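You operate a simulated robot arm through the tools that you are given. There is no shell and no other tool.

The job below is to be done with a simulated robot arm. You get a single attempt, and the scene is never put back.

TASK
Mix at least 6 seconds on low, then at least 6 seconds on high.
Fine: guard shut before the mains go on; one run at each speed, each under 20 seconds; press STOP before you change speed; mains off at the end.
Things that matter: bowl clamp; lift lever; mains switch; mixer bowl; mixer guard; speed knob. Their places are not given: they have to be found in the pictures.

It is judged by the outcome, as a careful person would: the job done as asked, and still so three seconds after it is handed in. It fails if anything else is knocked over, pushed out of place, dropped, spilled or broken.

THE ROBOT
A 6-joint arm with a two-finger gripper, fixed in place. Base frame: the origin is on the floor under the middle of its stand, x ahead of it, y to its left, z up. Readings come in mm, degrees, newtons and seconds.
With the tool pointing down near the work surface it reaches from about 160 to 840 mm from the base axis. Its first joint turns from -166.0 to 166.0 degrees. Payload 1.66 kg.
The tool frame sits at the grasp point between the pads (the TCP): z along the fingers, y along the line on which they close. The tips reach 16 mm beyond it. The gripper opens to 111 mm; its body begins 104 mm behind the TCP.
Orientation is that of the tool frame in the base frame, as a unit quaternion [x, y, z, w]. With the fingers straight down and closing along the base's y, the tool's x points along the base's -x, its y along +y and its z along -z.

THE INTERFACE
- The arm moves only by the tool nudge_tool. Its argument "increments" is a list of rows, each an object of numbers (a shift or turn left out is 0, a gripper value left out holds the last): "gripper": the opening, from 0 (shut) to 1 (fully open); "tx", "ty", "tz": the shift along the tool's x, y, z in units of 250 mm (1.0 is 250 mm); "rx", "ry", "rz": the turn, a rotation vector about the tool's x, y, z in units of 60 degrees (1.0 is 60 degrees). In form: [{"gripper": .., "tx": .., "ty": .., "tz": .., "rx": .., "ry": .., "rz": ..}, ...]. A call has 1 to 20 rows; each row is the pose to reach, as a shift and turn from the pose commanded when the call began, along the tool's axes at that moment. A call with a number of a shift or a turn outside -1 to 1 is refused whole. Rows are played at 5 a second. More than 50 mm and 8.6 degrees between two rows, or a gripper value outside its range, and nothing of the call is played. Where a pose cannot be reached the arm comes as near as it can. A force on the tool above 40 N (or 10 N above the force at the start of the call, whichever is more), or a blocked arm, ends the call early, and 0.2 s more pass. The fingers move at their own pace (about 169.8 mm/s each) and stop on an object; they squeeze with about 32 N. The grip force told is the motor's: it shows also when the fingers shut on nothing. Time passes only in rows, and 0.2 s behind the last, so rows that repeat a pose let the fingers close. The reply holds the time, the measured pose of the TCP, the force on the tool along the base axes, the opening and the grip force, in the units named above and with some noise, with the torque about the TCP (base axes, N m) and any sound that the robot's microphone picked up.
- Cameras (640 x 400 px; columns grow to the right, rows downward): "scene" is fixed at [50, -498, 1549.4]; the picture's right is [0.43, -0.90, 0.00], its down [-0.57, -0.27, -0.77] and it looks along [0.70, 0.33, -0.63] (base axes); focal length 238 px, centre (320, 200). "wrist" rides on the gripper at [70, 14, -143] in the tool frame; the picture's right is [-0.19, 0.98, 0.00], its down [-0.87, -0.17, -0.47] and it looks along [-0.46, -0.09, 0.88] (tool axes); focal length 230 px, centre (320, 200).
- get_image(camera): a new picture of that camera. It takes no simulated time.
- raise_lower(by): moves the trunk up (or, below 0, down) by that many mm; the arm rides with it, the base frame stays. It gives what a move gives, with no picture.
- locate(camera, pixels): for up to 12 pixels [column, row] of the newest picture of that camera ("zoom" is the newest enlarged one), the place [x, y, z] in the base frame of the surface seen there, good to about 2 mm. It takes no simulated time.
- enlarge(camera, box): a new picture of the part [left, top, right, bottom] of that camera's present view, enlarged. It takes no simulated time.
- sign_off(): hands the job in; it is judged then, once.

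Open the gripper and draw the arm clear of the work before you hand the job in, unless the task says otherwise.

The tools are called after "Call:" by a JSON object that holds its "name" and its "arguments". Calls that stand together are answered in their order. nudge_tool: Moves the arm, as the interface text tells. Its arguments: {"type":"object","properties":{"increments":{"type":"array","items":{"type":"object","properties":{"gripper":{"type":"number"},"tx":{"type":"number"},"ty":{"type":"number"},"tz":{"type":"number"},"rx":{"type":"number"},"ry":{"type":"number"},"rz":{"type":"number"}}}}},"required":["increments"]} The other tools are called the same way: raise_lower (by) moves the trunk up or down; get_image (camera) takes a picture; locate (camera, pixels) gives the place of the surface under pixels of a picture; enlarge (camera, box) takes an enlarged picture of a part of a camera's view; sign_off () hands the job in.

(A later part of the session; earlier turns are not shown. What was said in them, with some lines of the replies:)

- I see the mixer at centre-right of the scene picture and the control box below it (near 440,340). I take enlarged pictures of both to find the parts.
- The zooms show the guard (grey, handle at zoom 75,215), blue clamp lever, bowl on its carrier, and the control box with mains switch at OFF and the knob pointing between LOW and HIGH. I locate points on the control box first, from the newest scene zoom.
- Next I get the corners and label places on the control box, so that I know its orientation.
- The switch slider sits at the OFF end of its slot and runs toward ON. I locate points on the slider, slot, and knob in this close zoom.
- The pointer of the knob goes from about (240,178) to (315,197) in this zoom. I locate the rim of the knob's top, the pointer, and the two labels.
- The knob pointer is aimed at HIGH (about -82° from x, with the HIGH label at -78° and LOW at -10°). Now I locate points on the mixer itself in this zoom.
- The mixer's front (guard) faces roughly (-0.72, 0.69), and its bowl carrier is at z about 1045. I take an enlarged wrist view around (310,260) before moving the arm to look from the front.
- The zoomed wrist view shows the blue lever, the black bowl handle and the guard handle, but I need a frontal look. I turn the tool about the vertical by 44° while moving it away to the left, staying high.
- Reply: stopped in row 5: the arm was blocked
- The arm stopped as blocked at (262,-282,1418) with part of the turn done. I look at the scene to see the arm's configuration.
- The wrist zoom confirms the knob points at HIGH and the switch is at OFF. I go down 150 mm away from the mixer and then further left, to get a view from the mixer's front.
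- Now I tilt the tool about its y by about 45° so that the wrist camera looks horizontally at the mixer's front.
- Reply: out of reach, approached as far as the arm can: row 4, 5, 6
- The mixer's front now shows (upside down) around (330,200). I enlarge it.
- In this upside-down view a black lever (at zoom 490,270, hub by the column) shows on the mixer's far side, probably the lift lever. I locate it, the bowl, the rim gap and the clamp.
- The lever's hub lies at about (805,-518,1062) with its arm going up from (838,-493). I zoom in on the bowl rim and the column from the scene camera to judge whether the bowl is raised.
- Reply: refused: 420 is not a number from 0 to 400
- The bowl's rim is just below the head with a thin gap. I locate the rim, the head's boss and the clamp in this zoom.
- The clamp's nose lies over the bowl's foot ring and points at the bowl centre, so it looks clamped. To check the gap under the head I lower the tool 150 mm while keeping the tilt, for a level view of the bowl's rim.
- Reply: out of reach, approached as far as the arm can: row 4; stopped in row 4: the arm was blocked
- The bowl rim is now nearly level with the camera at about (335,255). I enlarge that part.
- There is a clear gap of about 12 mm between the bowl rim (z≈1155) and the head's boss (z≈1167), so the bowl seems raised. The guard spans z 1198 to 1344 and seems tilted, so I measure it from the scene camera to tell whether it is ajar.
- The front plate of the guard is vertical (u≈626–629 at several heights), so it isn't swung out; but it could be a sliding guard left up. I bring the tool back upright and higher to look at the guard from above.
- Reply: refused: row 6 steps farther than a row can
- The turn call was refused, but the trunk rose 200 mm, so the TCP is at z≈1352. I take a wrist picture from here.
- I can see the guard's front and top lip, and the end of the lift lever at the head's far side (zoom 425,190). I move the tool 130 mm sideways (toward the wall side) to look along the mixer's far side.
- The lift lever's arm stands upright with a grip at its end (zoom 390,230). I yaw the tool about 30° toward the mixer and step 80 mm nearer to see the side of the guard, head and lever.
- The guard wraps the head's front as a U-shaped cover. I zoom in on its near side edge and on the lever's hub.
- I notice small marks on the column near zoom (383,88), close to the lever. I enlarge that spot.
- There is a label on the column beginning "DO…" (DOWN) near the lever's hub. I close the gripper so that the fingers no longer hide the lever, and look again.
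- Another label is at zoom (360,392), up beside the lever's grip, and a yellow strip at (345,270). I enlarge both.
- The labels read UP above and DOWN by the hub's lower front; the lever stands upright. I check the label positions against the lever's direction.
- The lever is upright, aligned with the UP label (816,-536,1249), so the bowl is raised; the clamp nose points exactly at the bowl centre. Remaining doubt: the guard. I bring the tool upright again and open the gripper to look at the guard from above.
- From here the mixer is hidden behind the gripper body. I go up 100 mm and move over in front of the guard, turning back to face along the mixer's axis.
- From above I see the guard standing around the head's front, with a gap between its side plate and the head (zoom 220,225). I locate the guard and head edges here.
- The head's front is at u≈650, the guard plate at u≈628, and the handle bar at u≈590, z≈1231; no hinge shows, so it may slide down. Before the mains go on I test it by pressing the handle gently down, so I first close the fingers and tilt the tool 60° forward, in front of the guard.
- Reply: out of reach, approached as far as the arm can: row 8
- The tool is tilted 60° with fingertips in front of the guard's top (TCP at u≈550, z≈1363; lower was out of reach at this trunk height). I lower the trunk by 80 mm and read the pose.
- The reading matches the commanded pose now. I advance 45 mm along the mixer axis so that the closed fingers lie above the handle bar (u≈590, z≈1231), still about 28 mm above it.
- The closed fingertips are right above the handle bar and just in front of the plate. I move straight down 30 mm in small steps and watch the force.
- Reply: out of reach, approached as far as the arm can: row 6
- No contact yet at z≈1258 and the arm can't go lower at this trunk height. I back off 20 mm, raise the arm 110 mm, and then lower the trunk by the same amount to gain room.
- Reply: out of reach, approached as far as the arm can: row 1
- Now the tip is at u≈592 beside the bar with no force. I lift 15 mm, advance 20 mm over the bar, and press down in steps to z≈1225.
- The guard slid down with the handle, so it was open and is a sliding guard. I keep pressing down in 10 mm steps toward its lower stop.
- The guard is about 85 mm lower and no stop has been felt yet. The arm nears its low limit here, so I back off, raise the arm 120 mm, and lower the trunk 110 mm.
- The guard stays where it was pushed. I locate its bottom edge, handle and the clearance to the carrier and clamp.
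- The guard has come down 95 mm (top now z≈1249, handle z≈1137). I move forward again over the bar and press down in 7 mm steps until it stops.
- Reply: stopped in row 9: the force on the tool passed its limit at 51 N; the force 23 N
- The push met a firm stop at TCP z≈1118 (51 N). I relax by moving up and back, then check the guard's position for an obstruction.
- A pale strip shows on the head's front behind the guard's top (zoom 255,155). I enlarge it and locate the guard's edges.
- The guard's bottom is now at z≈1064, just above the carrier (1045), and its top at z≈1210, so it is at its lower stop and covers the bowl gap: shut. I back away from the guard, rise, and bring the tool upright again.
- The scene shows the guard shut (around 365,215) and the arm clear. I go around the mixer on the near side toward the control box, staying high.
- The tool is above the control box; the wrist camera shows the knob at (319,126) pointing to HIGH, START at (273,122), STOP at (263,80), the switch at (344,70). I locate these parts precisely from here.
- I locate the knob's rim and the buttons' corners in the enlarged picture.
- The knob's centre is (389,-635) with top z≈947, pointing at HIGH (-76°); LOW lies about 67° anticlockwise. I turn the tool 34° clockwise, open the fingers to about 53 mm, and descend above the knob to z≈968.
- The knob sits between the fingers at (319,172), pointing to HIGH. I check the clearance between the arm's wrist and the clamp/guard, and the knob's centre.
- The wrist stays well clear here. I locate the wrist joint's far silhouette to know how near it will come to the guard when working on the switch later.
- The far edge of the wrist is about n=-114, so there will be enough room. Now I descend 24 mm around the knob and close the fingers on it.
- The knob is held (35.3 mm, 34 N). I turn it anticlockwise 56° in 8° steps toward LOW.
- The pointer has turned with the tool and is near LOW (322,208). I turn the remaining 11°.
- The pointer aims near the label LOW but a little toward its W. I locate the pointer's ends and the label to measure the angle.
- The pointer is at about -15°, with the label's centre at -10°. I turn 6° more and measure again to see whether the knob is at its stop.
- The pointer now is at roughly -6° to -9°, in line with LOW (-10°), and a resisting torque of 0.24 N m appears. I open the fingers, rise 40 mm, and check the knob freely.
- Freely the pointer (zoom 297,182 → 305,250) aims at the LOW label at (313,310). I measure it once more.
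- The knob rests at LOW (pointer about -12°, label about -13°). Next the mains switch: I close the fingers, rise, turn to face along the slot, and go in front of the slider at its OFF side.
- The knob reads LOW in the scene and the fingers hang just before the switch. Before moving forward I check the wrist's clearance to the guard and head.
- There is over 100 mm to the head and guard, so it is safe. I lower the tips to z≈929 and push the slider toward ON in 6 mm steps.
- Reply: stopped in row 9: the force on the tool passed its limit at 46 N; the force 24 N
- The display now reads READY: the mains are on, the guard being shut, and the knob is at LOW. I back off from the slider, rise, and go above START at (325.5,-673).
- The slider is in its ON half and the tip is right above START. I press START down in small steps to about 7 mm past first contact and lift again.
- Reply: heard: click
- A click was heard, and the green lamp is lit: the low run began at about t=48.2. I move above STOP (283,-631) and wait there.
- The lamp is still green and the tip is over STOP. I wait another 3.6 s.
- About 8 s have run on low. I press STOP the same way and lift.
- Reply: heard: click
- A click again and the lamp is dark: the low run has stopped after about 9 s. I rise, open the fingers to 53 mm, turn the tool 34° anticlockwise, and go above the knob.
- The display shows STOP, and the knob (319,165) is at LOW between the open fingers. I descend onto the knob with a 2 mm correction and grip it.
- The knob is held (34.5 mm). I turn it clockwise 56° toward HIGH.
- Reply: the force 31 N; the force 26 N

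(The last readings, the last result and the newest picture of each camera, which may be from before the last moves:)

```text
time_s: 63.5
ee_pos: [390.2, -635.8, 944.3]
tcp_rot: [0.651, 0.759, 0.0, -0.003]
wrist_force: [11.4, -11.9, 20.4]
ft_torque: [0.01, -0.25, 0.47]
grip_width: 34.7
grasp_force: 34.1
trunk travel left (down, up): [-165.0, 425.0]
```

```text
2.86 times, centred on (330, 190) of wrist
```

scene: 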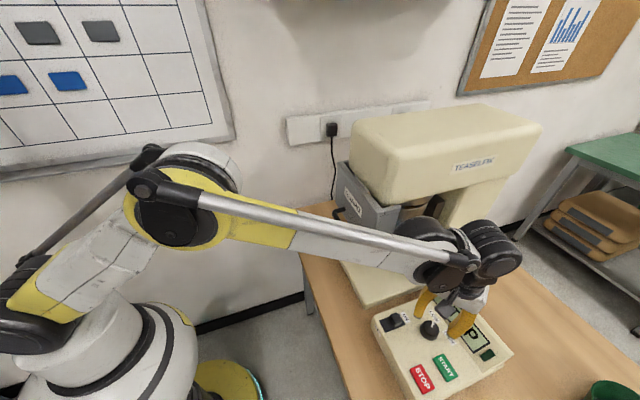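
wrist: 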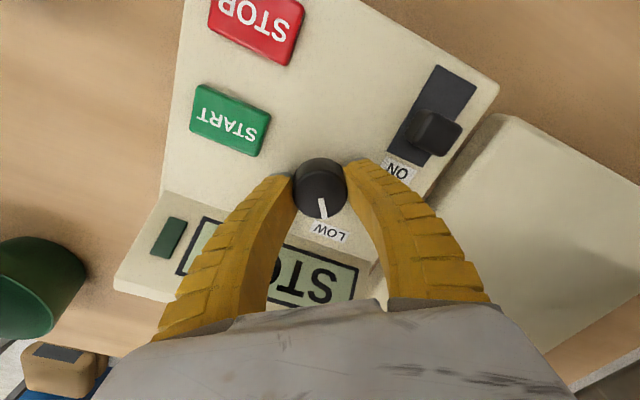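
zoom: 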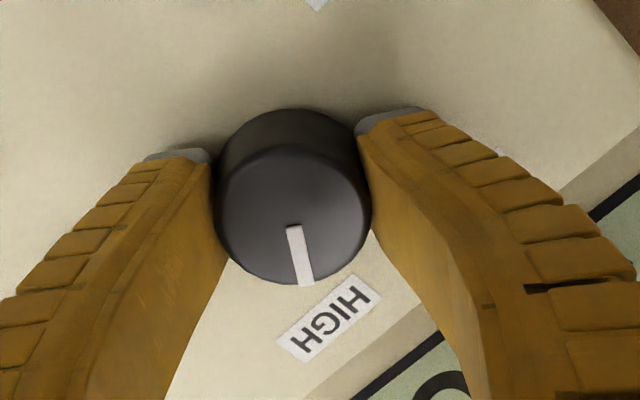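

A torque of 0.47 N m shows the knob is at its HIGH end and the pointer aims at the label. I release it, rise 50 mm, and check.

Call:
{"name": "nudge_tool", "arguments": {"increments": [{"gripper": 0.48}, {"gripper": 0.48}, {"gripper": 0.48, "tz": -0.1}, {"gripper": 0.48, "tz": -0.2}]}}

Call:
{"name": "enlarge", "arguments": {"camera": "wrist", "box": [260, 110, 390, 240]}}

Call:
{"name": "enlarge", "arguments": {"camera": "scene", "box": [360, 270, 520, 400]}}

```text
time_s: 64.5
ee_pos: [389.6, -637.0, 994.8]
tcp_rot: [0.651, 0.759, 0.0, -0.003]
wrist_force: [-0.1, -0.1, -0.3]
ft_torque: [0.01, 0.01, -0.02]
grip_width: 55.2
grasp_force: 2.0
trunk travel left (down, up): [-165.0, 425.0]
```

```text
3.08 times, centred on (325, 175) of wrist
```

zoom: 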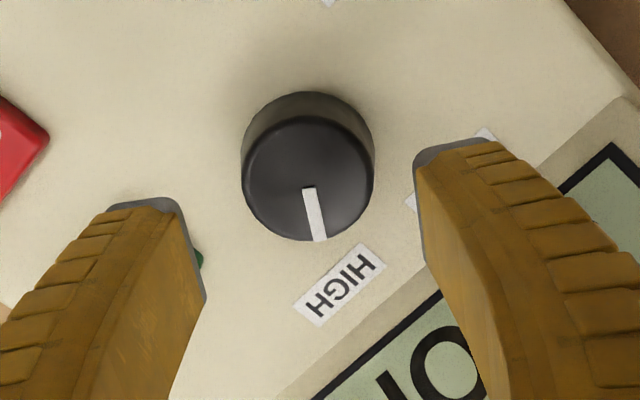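

```text
3.08 times, centred on (440, 335) of scene
```

zoom: 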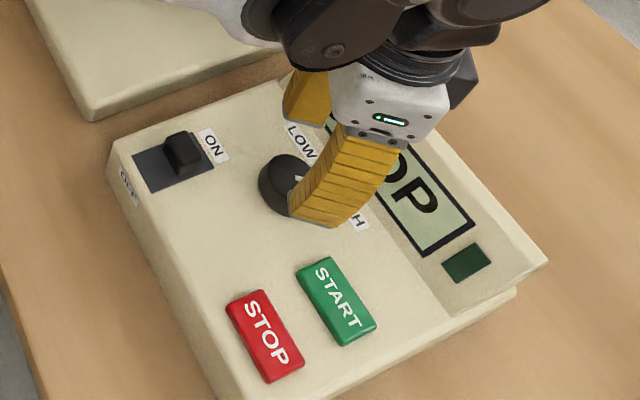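

The knob points to HIGH again and the display still shows STOP. I close the fingers, turn back to the slot direction, and go above START.

Call:
{"name": "nudge_tool", "arguments": {"increments": [{"gripper": 0, "tx": -0.022, "ty": -0.054, "rz": -0.125}, {"gripper": 0, "tx": -0.044, "ty": -0.108, "rz": -0.25}, {"tx": -0.066, "ty": -0.162, "rz": -0.374}, {"tx": -0.088, "ty": -0.216, "rz": -0.498}, {"tx": -0.11, "ty": -0.27, "rz": -0.623}, {"tx": -0.11, "ty": -0.27, "tz": 0.08, "rz": -0.623}]}}

Call:
{"name": "get_image", "arguments": {"camera": "wrist"}}

```text
time_s: 65.9
ee_pos: [327.3, -672.6, 973.0]
tcp_rot: [0.372, 0.928, 0.001, -0.003]
wrist_force: [-0.6, 0.6, 0.0]
ft_torque: [0.03, -0.01, 0.0]
grip_width: 0.0
grasp_force: 28.1
trunk travel left (down, up): [-165.0, 425.0]
```

```text
taken
```

wrist: 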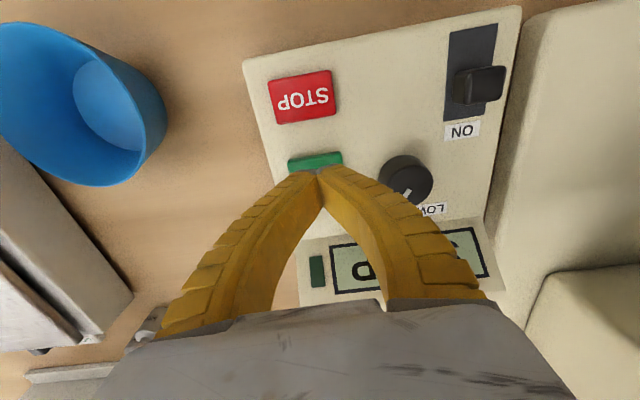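

The tip is above START, as before. I press it down to z≈939 and lift.

Call:
{"name": "nudge_tool", "arguments": {"increments": [{"gripper": 0, "tz": 0.08}, {"tz": 0.1}, {"tz": 0.112}, {"tz": 0.122}, {"tz": 0.13}, {"tz": 0.137}, {"tz": 0.1}, {"tz": 0.025}]}}

Call:
{"name": "get_image", "arguments": {"camera": "wrist"}}

```text
time_s: 67.7
ee_pos: [329.0, -673.4, 967.5]
tcp_rot: [0.372, 0.928, 0.001, -0.003]
wrist_force: [-0.1, -0.3, 0.6]
ft_torque: [-0.03, 0.0, 0.06]
grip_width: 0.0
grasp_force: 28.6
trunk travel left (down, up): [-165.0, 425.0]
```

```text
taken
```

wrist: 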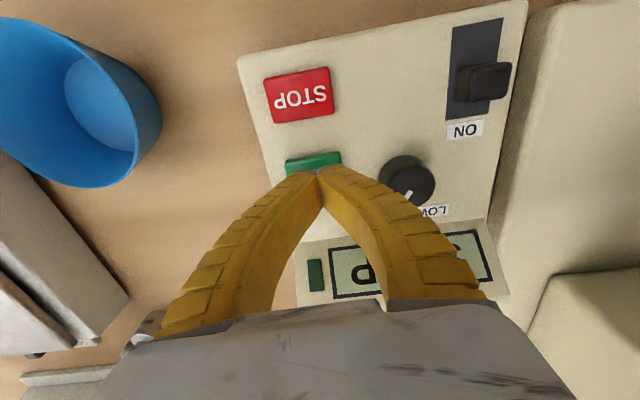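

No click and the lamp is dark, so that press was too shallow and no run began. I press again, about 4 mm deeper, with a short hold.

Call:
{"name": "nudge_tool", "arguments": {"increments": [{"gripper": 0, "tz": 0.07}, {"tz": 0.09}, {"tz": 0.105}, {"tz": 0.115}, {"tz": 0.123}, {"tz": 0.13}, {"tz": 0.13}, {"tz": 0.08}, {"tz": 0.0}]}}

Call:
{"name": "get_image", "arguments": {"camera": "wrist"}}

```text
time_s: 69.7
ee_pos: [328.0, -674.2, 966.8]
tcp_rot: [0.372, 0.928, 0.001, -0.003]
wrist_force: [-0.9, -0.9, 0.3]
ft_torque: [0.01, -0.01, 0.02]
grip_width: 0.1
grasp_force: 29.0
trunk travel left (down, up): [-165.0, 425.0]
heard: click
```

```text
taken
```

wrist: 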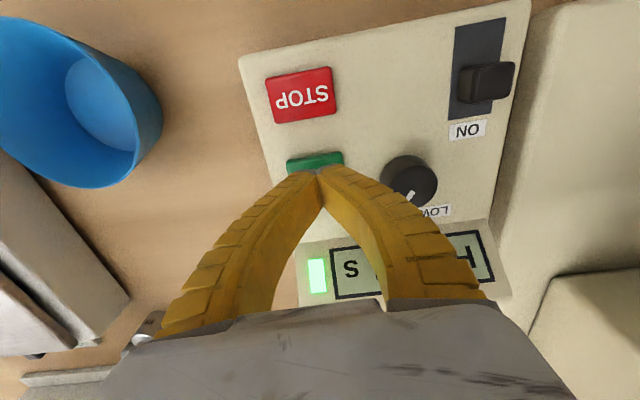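

A click, the lamp is green and the display begins with H: the high run started at about t=69. I move above STOP and wait there.

Call:
{"name": "nudge_tool", "arguments": {"increments": [{"gripper": 0, "tx": 0.082}, {"tx": 0.164}, {"tx": 0.245}, {"tx": 0.245}, {"tx": 0.245}, {"tx": 0.245}, {"tx": 0.245}, {"tx": 0.245}, {"tx": 0.245}, {"tx": 0.245}, {"tx": 0.245}, {"tx": 0.245}, {"tx": 0.245}, {"tx": 0.245}, {"tx": 0.245}, {"tx": 0.245}, {"tx": 0.245}, {"tx": 0.245}]}}

Call:
{"name": "get_image", "arguments": {"camera": "wrist"}}

```text
time_s: 73.5
ee_pos: [283.5, -631.2, 966.1]
tcp_rot: [0.372, 0.928, 0.001, -0.003]
wrist_force: [0.1, 0.7, -0.2]
ft_torque: [0.03, 0.0, 0.01]
grip_width: 0.1
grasp_force: 28.7
trunk travel left (down, up): [-165.0, 425.0]
```

```text
taken
```

wrist: 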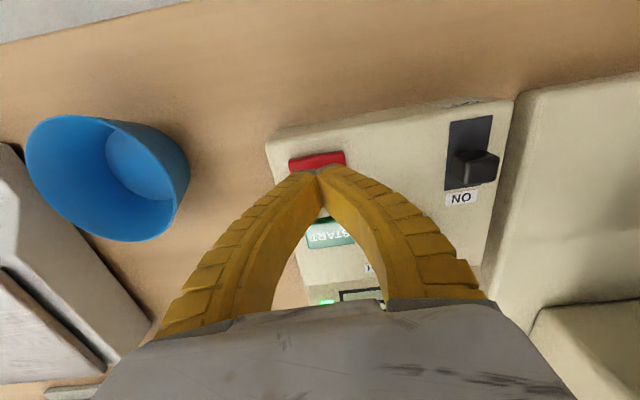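

The lamp is still green at (328,301) and the tip is over STOP. I wait another 3.4 s.

Call:
{"name": "nudge_tool", "arguments": {"increments": [{"gripper": 0}, {"gripper": 0}, {"gripper": 0}, {"gripper": 0}, {"gripper": 0}, {"gripper": 0}, {"gripper": 0}, {"gripper": 0}, {"gripper": 0}, {"gripper": 0}, {"gripper": 0}, {"gripper": 0}, {"gripper": 0}, {"gripper": 0}, {"gripper": 0}, {"gripper": 0}, {"gripper": 0}]}}

```text
time_s: 77.1
ee_pos: [282.4, -631.5, 966.5]
tcp_rot: [0.373, 0.928, 0.001, -0.003]
wrist_force: [-0.1, -0.2, -0.4]
ft_torque: [0.0, -0.01, 0.04]
grip_width: 0.0
grasp_force: 29.1
trunk travel left (down, up): [-165.0, 425.0]
```

About 8 s have run on high. I press STOP to z≈934 with a short hold and lift.

Call:
{"name": "nudge_tool", "arguments": {"increments": [{"gripper": 0, "tz": 0.07}, {"tz": 0.09}, {"tz": 0.105}, {"tz": 0.115}, {"tz": 0.123}, {"tz": 0.13}, {"tz": 0.13}, {"tz": 0.08}, {"tz": 0.0}]}}

Call:
{"name": "get_image", "arguments": {"camera": "wrist"}}

```text
time_s: 79.1
ee_pos: [285.3, -631.0, 966.4]
tcp_rot: [0.373, 0.928, 0.001, -0.003]
wrist_force: [-0.3, 1.0, -0.4]
ft_torque: [0.01, -0.01, -0.01]
grip_width: 0.0
grasp_force: 28.8
trunk travel left (down, up): [-165.0, 425.0]
heard: click
```

```text
taken
```

wrist: 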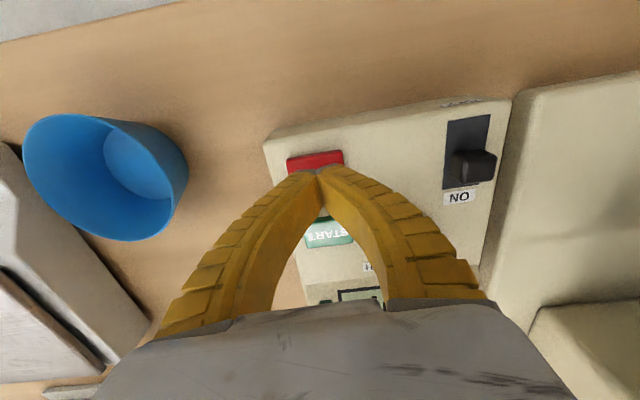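

A click and the lamp is dark: the high run ended after about 9 s. Now mains off: I rise and move to the ON side of the slider, above (403,-580).

Call:
{"name": "nudge_tool", "arguments": {"increments": [{"gripper": 0, "tz": -0.16}, {"tx": -0.05, "ty": 0.118, "tz": -0.16}, {"tx": -0.1, "ty": 0.236, "tz": -0.16}, {"tx": -0.15, "ty": 0.354, "tz": -0.16}, {"tx": -0.198, "ty": 0.472, "tz": -0.16}]}}

Call:
{"name": "get_image", "arguments": {"camera": "wrist"}}

Call:
{"name": "get_image", "arguments": {"camera": "scene"}}

Call:
{"name": "enlarge", "arguments": {"camera": "scene", "box": [360, 270, 520, 400]}}

```text
time_s: 80.3
ee_pos: [400.6, -579.0, 1007.2]
tcp_rot: [0.372, 0.928, 0.002, -0.003]
wrist_force: [0.5, 0.2, 0.0]
ft_torque: [0.0, 0.02, -0.02]
grip_width: 0.0
grasp_force: 29.2
trunk travel left (down, up): [-165.0, 425.0]
```

```text
taken
```

wrist: 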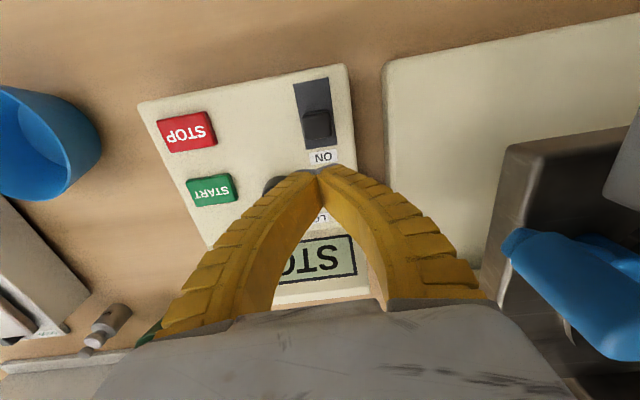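

```text
taken
```

scene: 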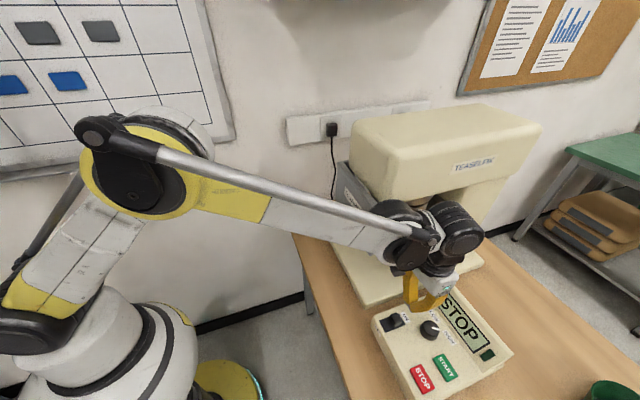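

```text
3.08 times, centred on (440, 335) of scene
```

zoom: 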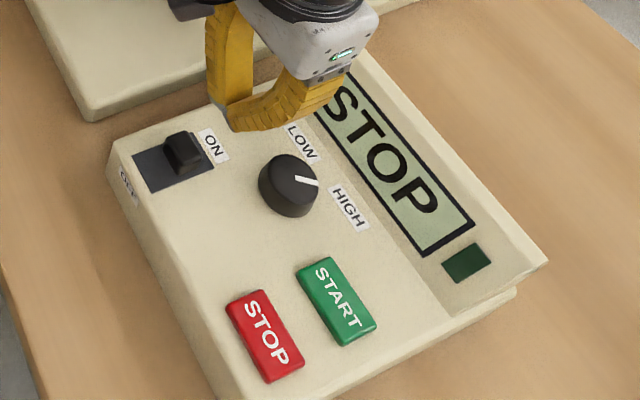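

The display shows STOP and the slider is at its ON end (wrist 317,125). I locate the slider's corners and check the gripper's clearance to the clamp.

Call:
{"name": "locate", "arguments": {"camera": "wrist", "pixels": [[307, 115], [328, 113], [306, 135], [328, 135], [317, 142], [317, 158], [515, 245], [575, 240], [620, 340]]}}

Call:
{"name": "enlarge", "arguments": {"camera": "scene", "box": [350, 180, 500, 330]}}

```text
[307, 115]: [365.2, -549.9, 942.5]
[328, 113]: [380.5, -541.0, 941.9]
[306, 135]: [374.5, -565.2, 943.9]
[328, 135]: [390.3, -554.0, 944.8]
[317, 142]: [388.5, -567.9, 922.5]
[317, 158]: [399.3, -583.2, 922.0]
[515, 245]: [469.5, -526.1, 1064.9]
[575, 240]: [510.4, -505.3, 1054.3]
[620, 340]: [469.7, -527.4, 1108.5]
```

```text
2.67 times, centred on (425, 255) of scene
```

zoom: 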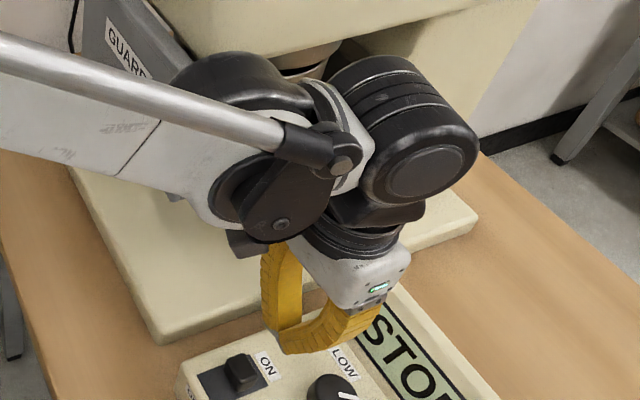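

The slider's ON-side face is at u≈665 and the finger's face is 12 mm away from it. I check the wrist joint's silhouette against guard and head before descending.

Call:
{"name": "locate", "arguments": {"camera": "zoom", "pixels": [[180, 80], [200, 63], [230, 54], [270, 62], [310, 80], [340, 65], [380, 58], [420, 75], [150, 75], [165, 60], [170, 95]]}}

```text
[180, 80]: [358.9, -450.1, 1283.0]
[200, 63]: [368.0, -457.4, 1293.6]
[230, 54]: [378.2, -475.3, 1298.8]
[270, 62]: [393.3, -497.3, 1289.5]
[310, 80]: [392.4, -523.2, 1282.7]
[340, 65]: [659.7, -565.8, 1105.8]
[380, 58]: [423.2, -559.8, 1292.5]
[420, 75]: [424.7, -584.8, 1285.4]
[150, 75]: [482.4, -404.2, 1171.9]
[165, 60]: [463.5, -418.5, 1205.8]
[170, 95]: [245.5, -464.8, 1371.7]
```

All clear by more than 50 mm. I lower the closed tips beside the slider and push it toward OFF in 6 mm steps.

Call:
{"name": "nudge_tool", "arguments": {"increments": [{"gripper": 0, "tz": 0.13}, {"tz": 0.248}, {"tz": 0.248, "tx": 0.024}, {"tz": 0.248, "tx": 0.048}, {"tz": 0.248, "tx": 0.072}, {"tz": 0.248, "tx": 0.096}, {"tz": 0.248, "tx": 0.12}, {"tz": 0.248, "tx": 0.14}, {"tz": 0.248, "tx": 0.16}]}}

Call:
{"name": "enlarge", "arguments": {"camera": "scene", "box": [360, 270, 520, 400]}}

```text
time_s: 82.2
ee_pos: [378.0, -558.0, 945.3]
tcp_rot: [0.372, 0.928, -0.002, 0.001]
wrist_force: [16.8, -18.8, 7.1]
ft_torque: [0.1, 0.03, -0.12]
grip_width: 6.0
grasp_force: 28.1
trunk travel left (down, up): [-165.0, 425.0]
stopped in row 9: the force on the tool passed its limit at 46 N (the readings are from after the stop); the commanded pose is now the measured one
```

```text
3.08 times, centred on (440, 335) of scene
```

zoom: 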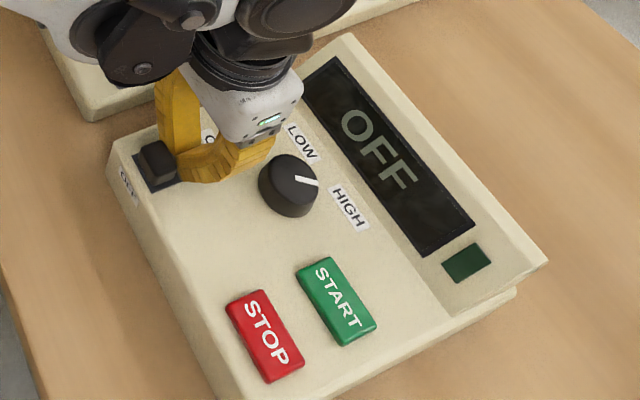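

The display reads OFF: the mains are off with the slider at its OFF end. I back off 8 mm, rise 120 mm straight up, then draw away from the work and open the gripper.

Call:
{"name": "nudge_tool", "arguments": {"increments": [{"gripper": 0, "tx": -0.032}, {"tx": -0.032, "tz": -0.16}, {"tx": -0.032, "tz": -0.32}, {"tx": -0.032, "tz": -0.48}, {"tx": 0.14, "tz": -0.48}, {"tx": 0.31, "tz": -0.48}, {"tx": 0.48, "tz": -0.5}, {"tx": 0.55, "tz": -0.66}, {"tx": 0.55, "tz": -0.85}]}}

Call:
{"name": "nudge_tool", "arguments": {"increments": [{"gripper": 1}, {"gripper": 1}, {"gripper": 1}]}}

Call:
{"name": "get_image", "arguments": {"camera": "scene"}}

Call:
{"name": "get_image", "arguments": {"camera": "wrist"}}

```text
time_s: 84.2
ee_pos: [277.6, -458.8, 1161.9]
tcp_rot: [0.372, 0.928, 0.0, 0.0]
wrist_force: [-0.5, -0.6, -0.4]
ft_torque: [-0.03, 0.01, 0.0]
grip_width: 0.0
grasp_force: 28.9
trunk travel left (down, up): [-165.0, 425.0]
```

```text
time_s: 85.0
ee_pos: [278.4, -460.1, 1161.1]
tcp_rot: [0.372, 0.928, -0.002, 0.001]
wrist_force: [0.5, -1.0, -0.7]
ft_torque: [0.0, -0.01, 0.0]
grip_width: 110.9
grasp_force: 0.0
trunk travel left (down, up): [-165.0, 425.0]
```

```text
taken
```

scene: 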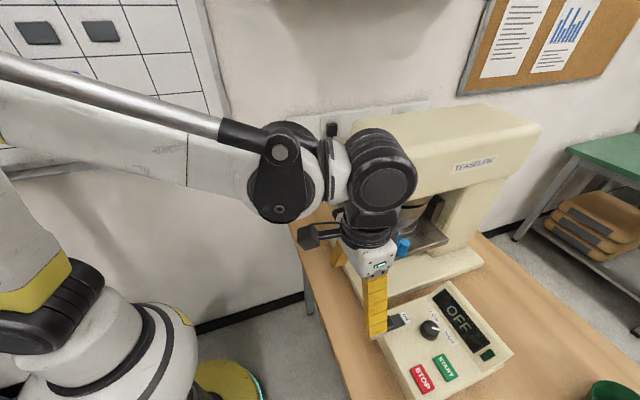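

```text
taken
```

wrist: 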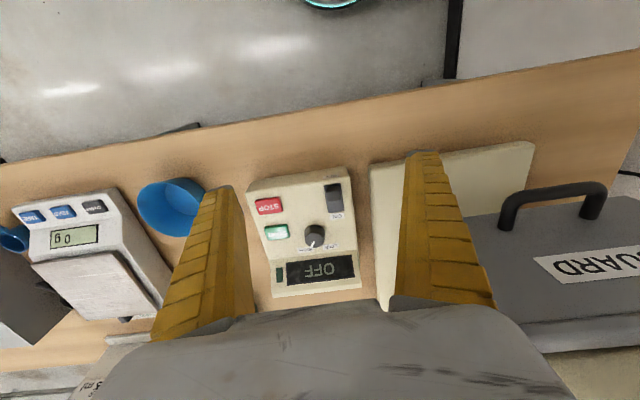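

Display OFF, gripper open. I draw the arm 120 mm further back so that it is well clear, then check the whole scene once more.

Call:
{"name": "nudge_tool", "arguments": {"increments": [{"gripper": 1, "tx": 0.16}, {"tx": 0.32}, {"tx": 0.48}, {"tx": 0.48}]}}

Call:
{"name": "get_image", "arguments": {"camera": "scene"}}

Call:
{"name": "get_image", "arguments": {"camera": "wrist"}}

Call:
{"name": "enlarge", "arguments": {"camera": "scene", "box": [320, 110, 520, 400]}}

```text
time_s: 86.0
ee_pos: [192.4, -379.3, 1159.7]
tcp_rot: [0.372, 0.928, -0.001, 0.0]
wrist_force: [1.0, 0.0, -0.1]
ft_torque: [-0.01, 0.0, 0.0]
grip_width: 110.9
grasp_force: 0.2
trunk travel left (down, up): [-165.0, 425.0]
```

```text
taken
```

scene: 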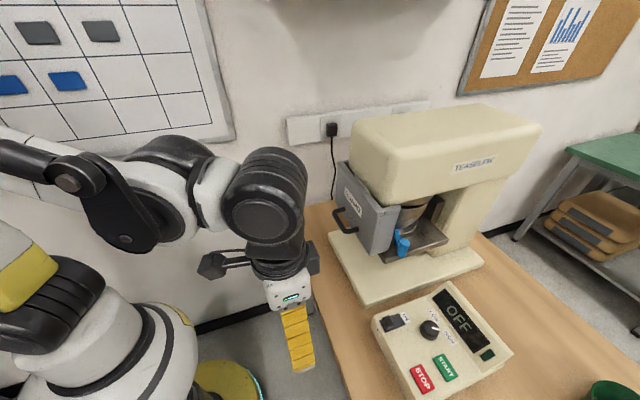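

```text
taken
```

wrist: 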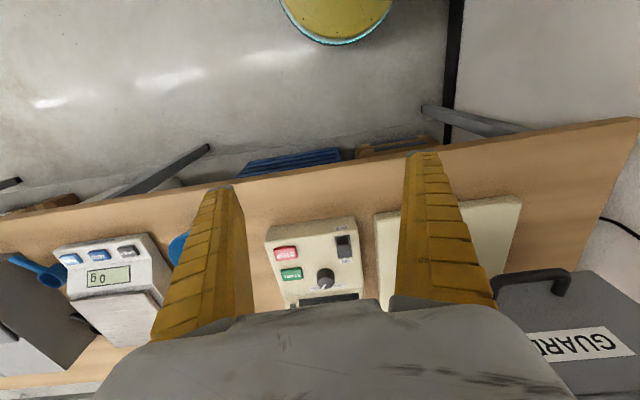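

```text
1.38 times, centred on (420, 255) of scene
```

zoom: 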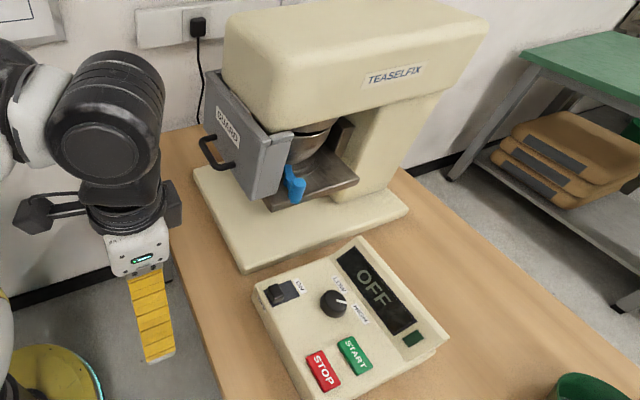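

Everything is in order: the guard is still shut, the bowl is raised and clamped, the display reads OFF with the switch at OFF, nothing is disturbed, and the arm is clear with the gripper open. I hand the job in.

Call:
{"name": "sign_off", "arguments": {}}

```text
The job is handed in.
```

The mixer ran once on low and once on high, each for about 9 seconds, and the job is handed in.

- **Guard:** it was open at the start, so I pushed it down to its stop before switching the mains on. It was still shut at the end.
- **Bowl:** it was already raised and clamped, so I did not touch the clamp or the lift lever.
- **Runs:** I turned the knob to LOW before switching the mains on. After the low run I pressed STOP, turned it to HIGH, and pressed STOP again after the high run. My first press of START for the high run was too shallow and did nothing, so I pressed it again. There was still only one run at each speed.
- **End state:** the mains switch is off and the display reads OFF. The gripper is open and the arm is drawn back. The final pictures show nothing knocked over or moved.

I judged the run times from the button clicks and the lamp, because the arm hid the display while the mixer was running.
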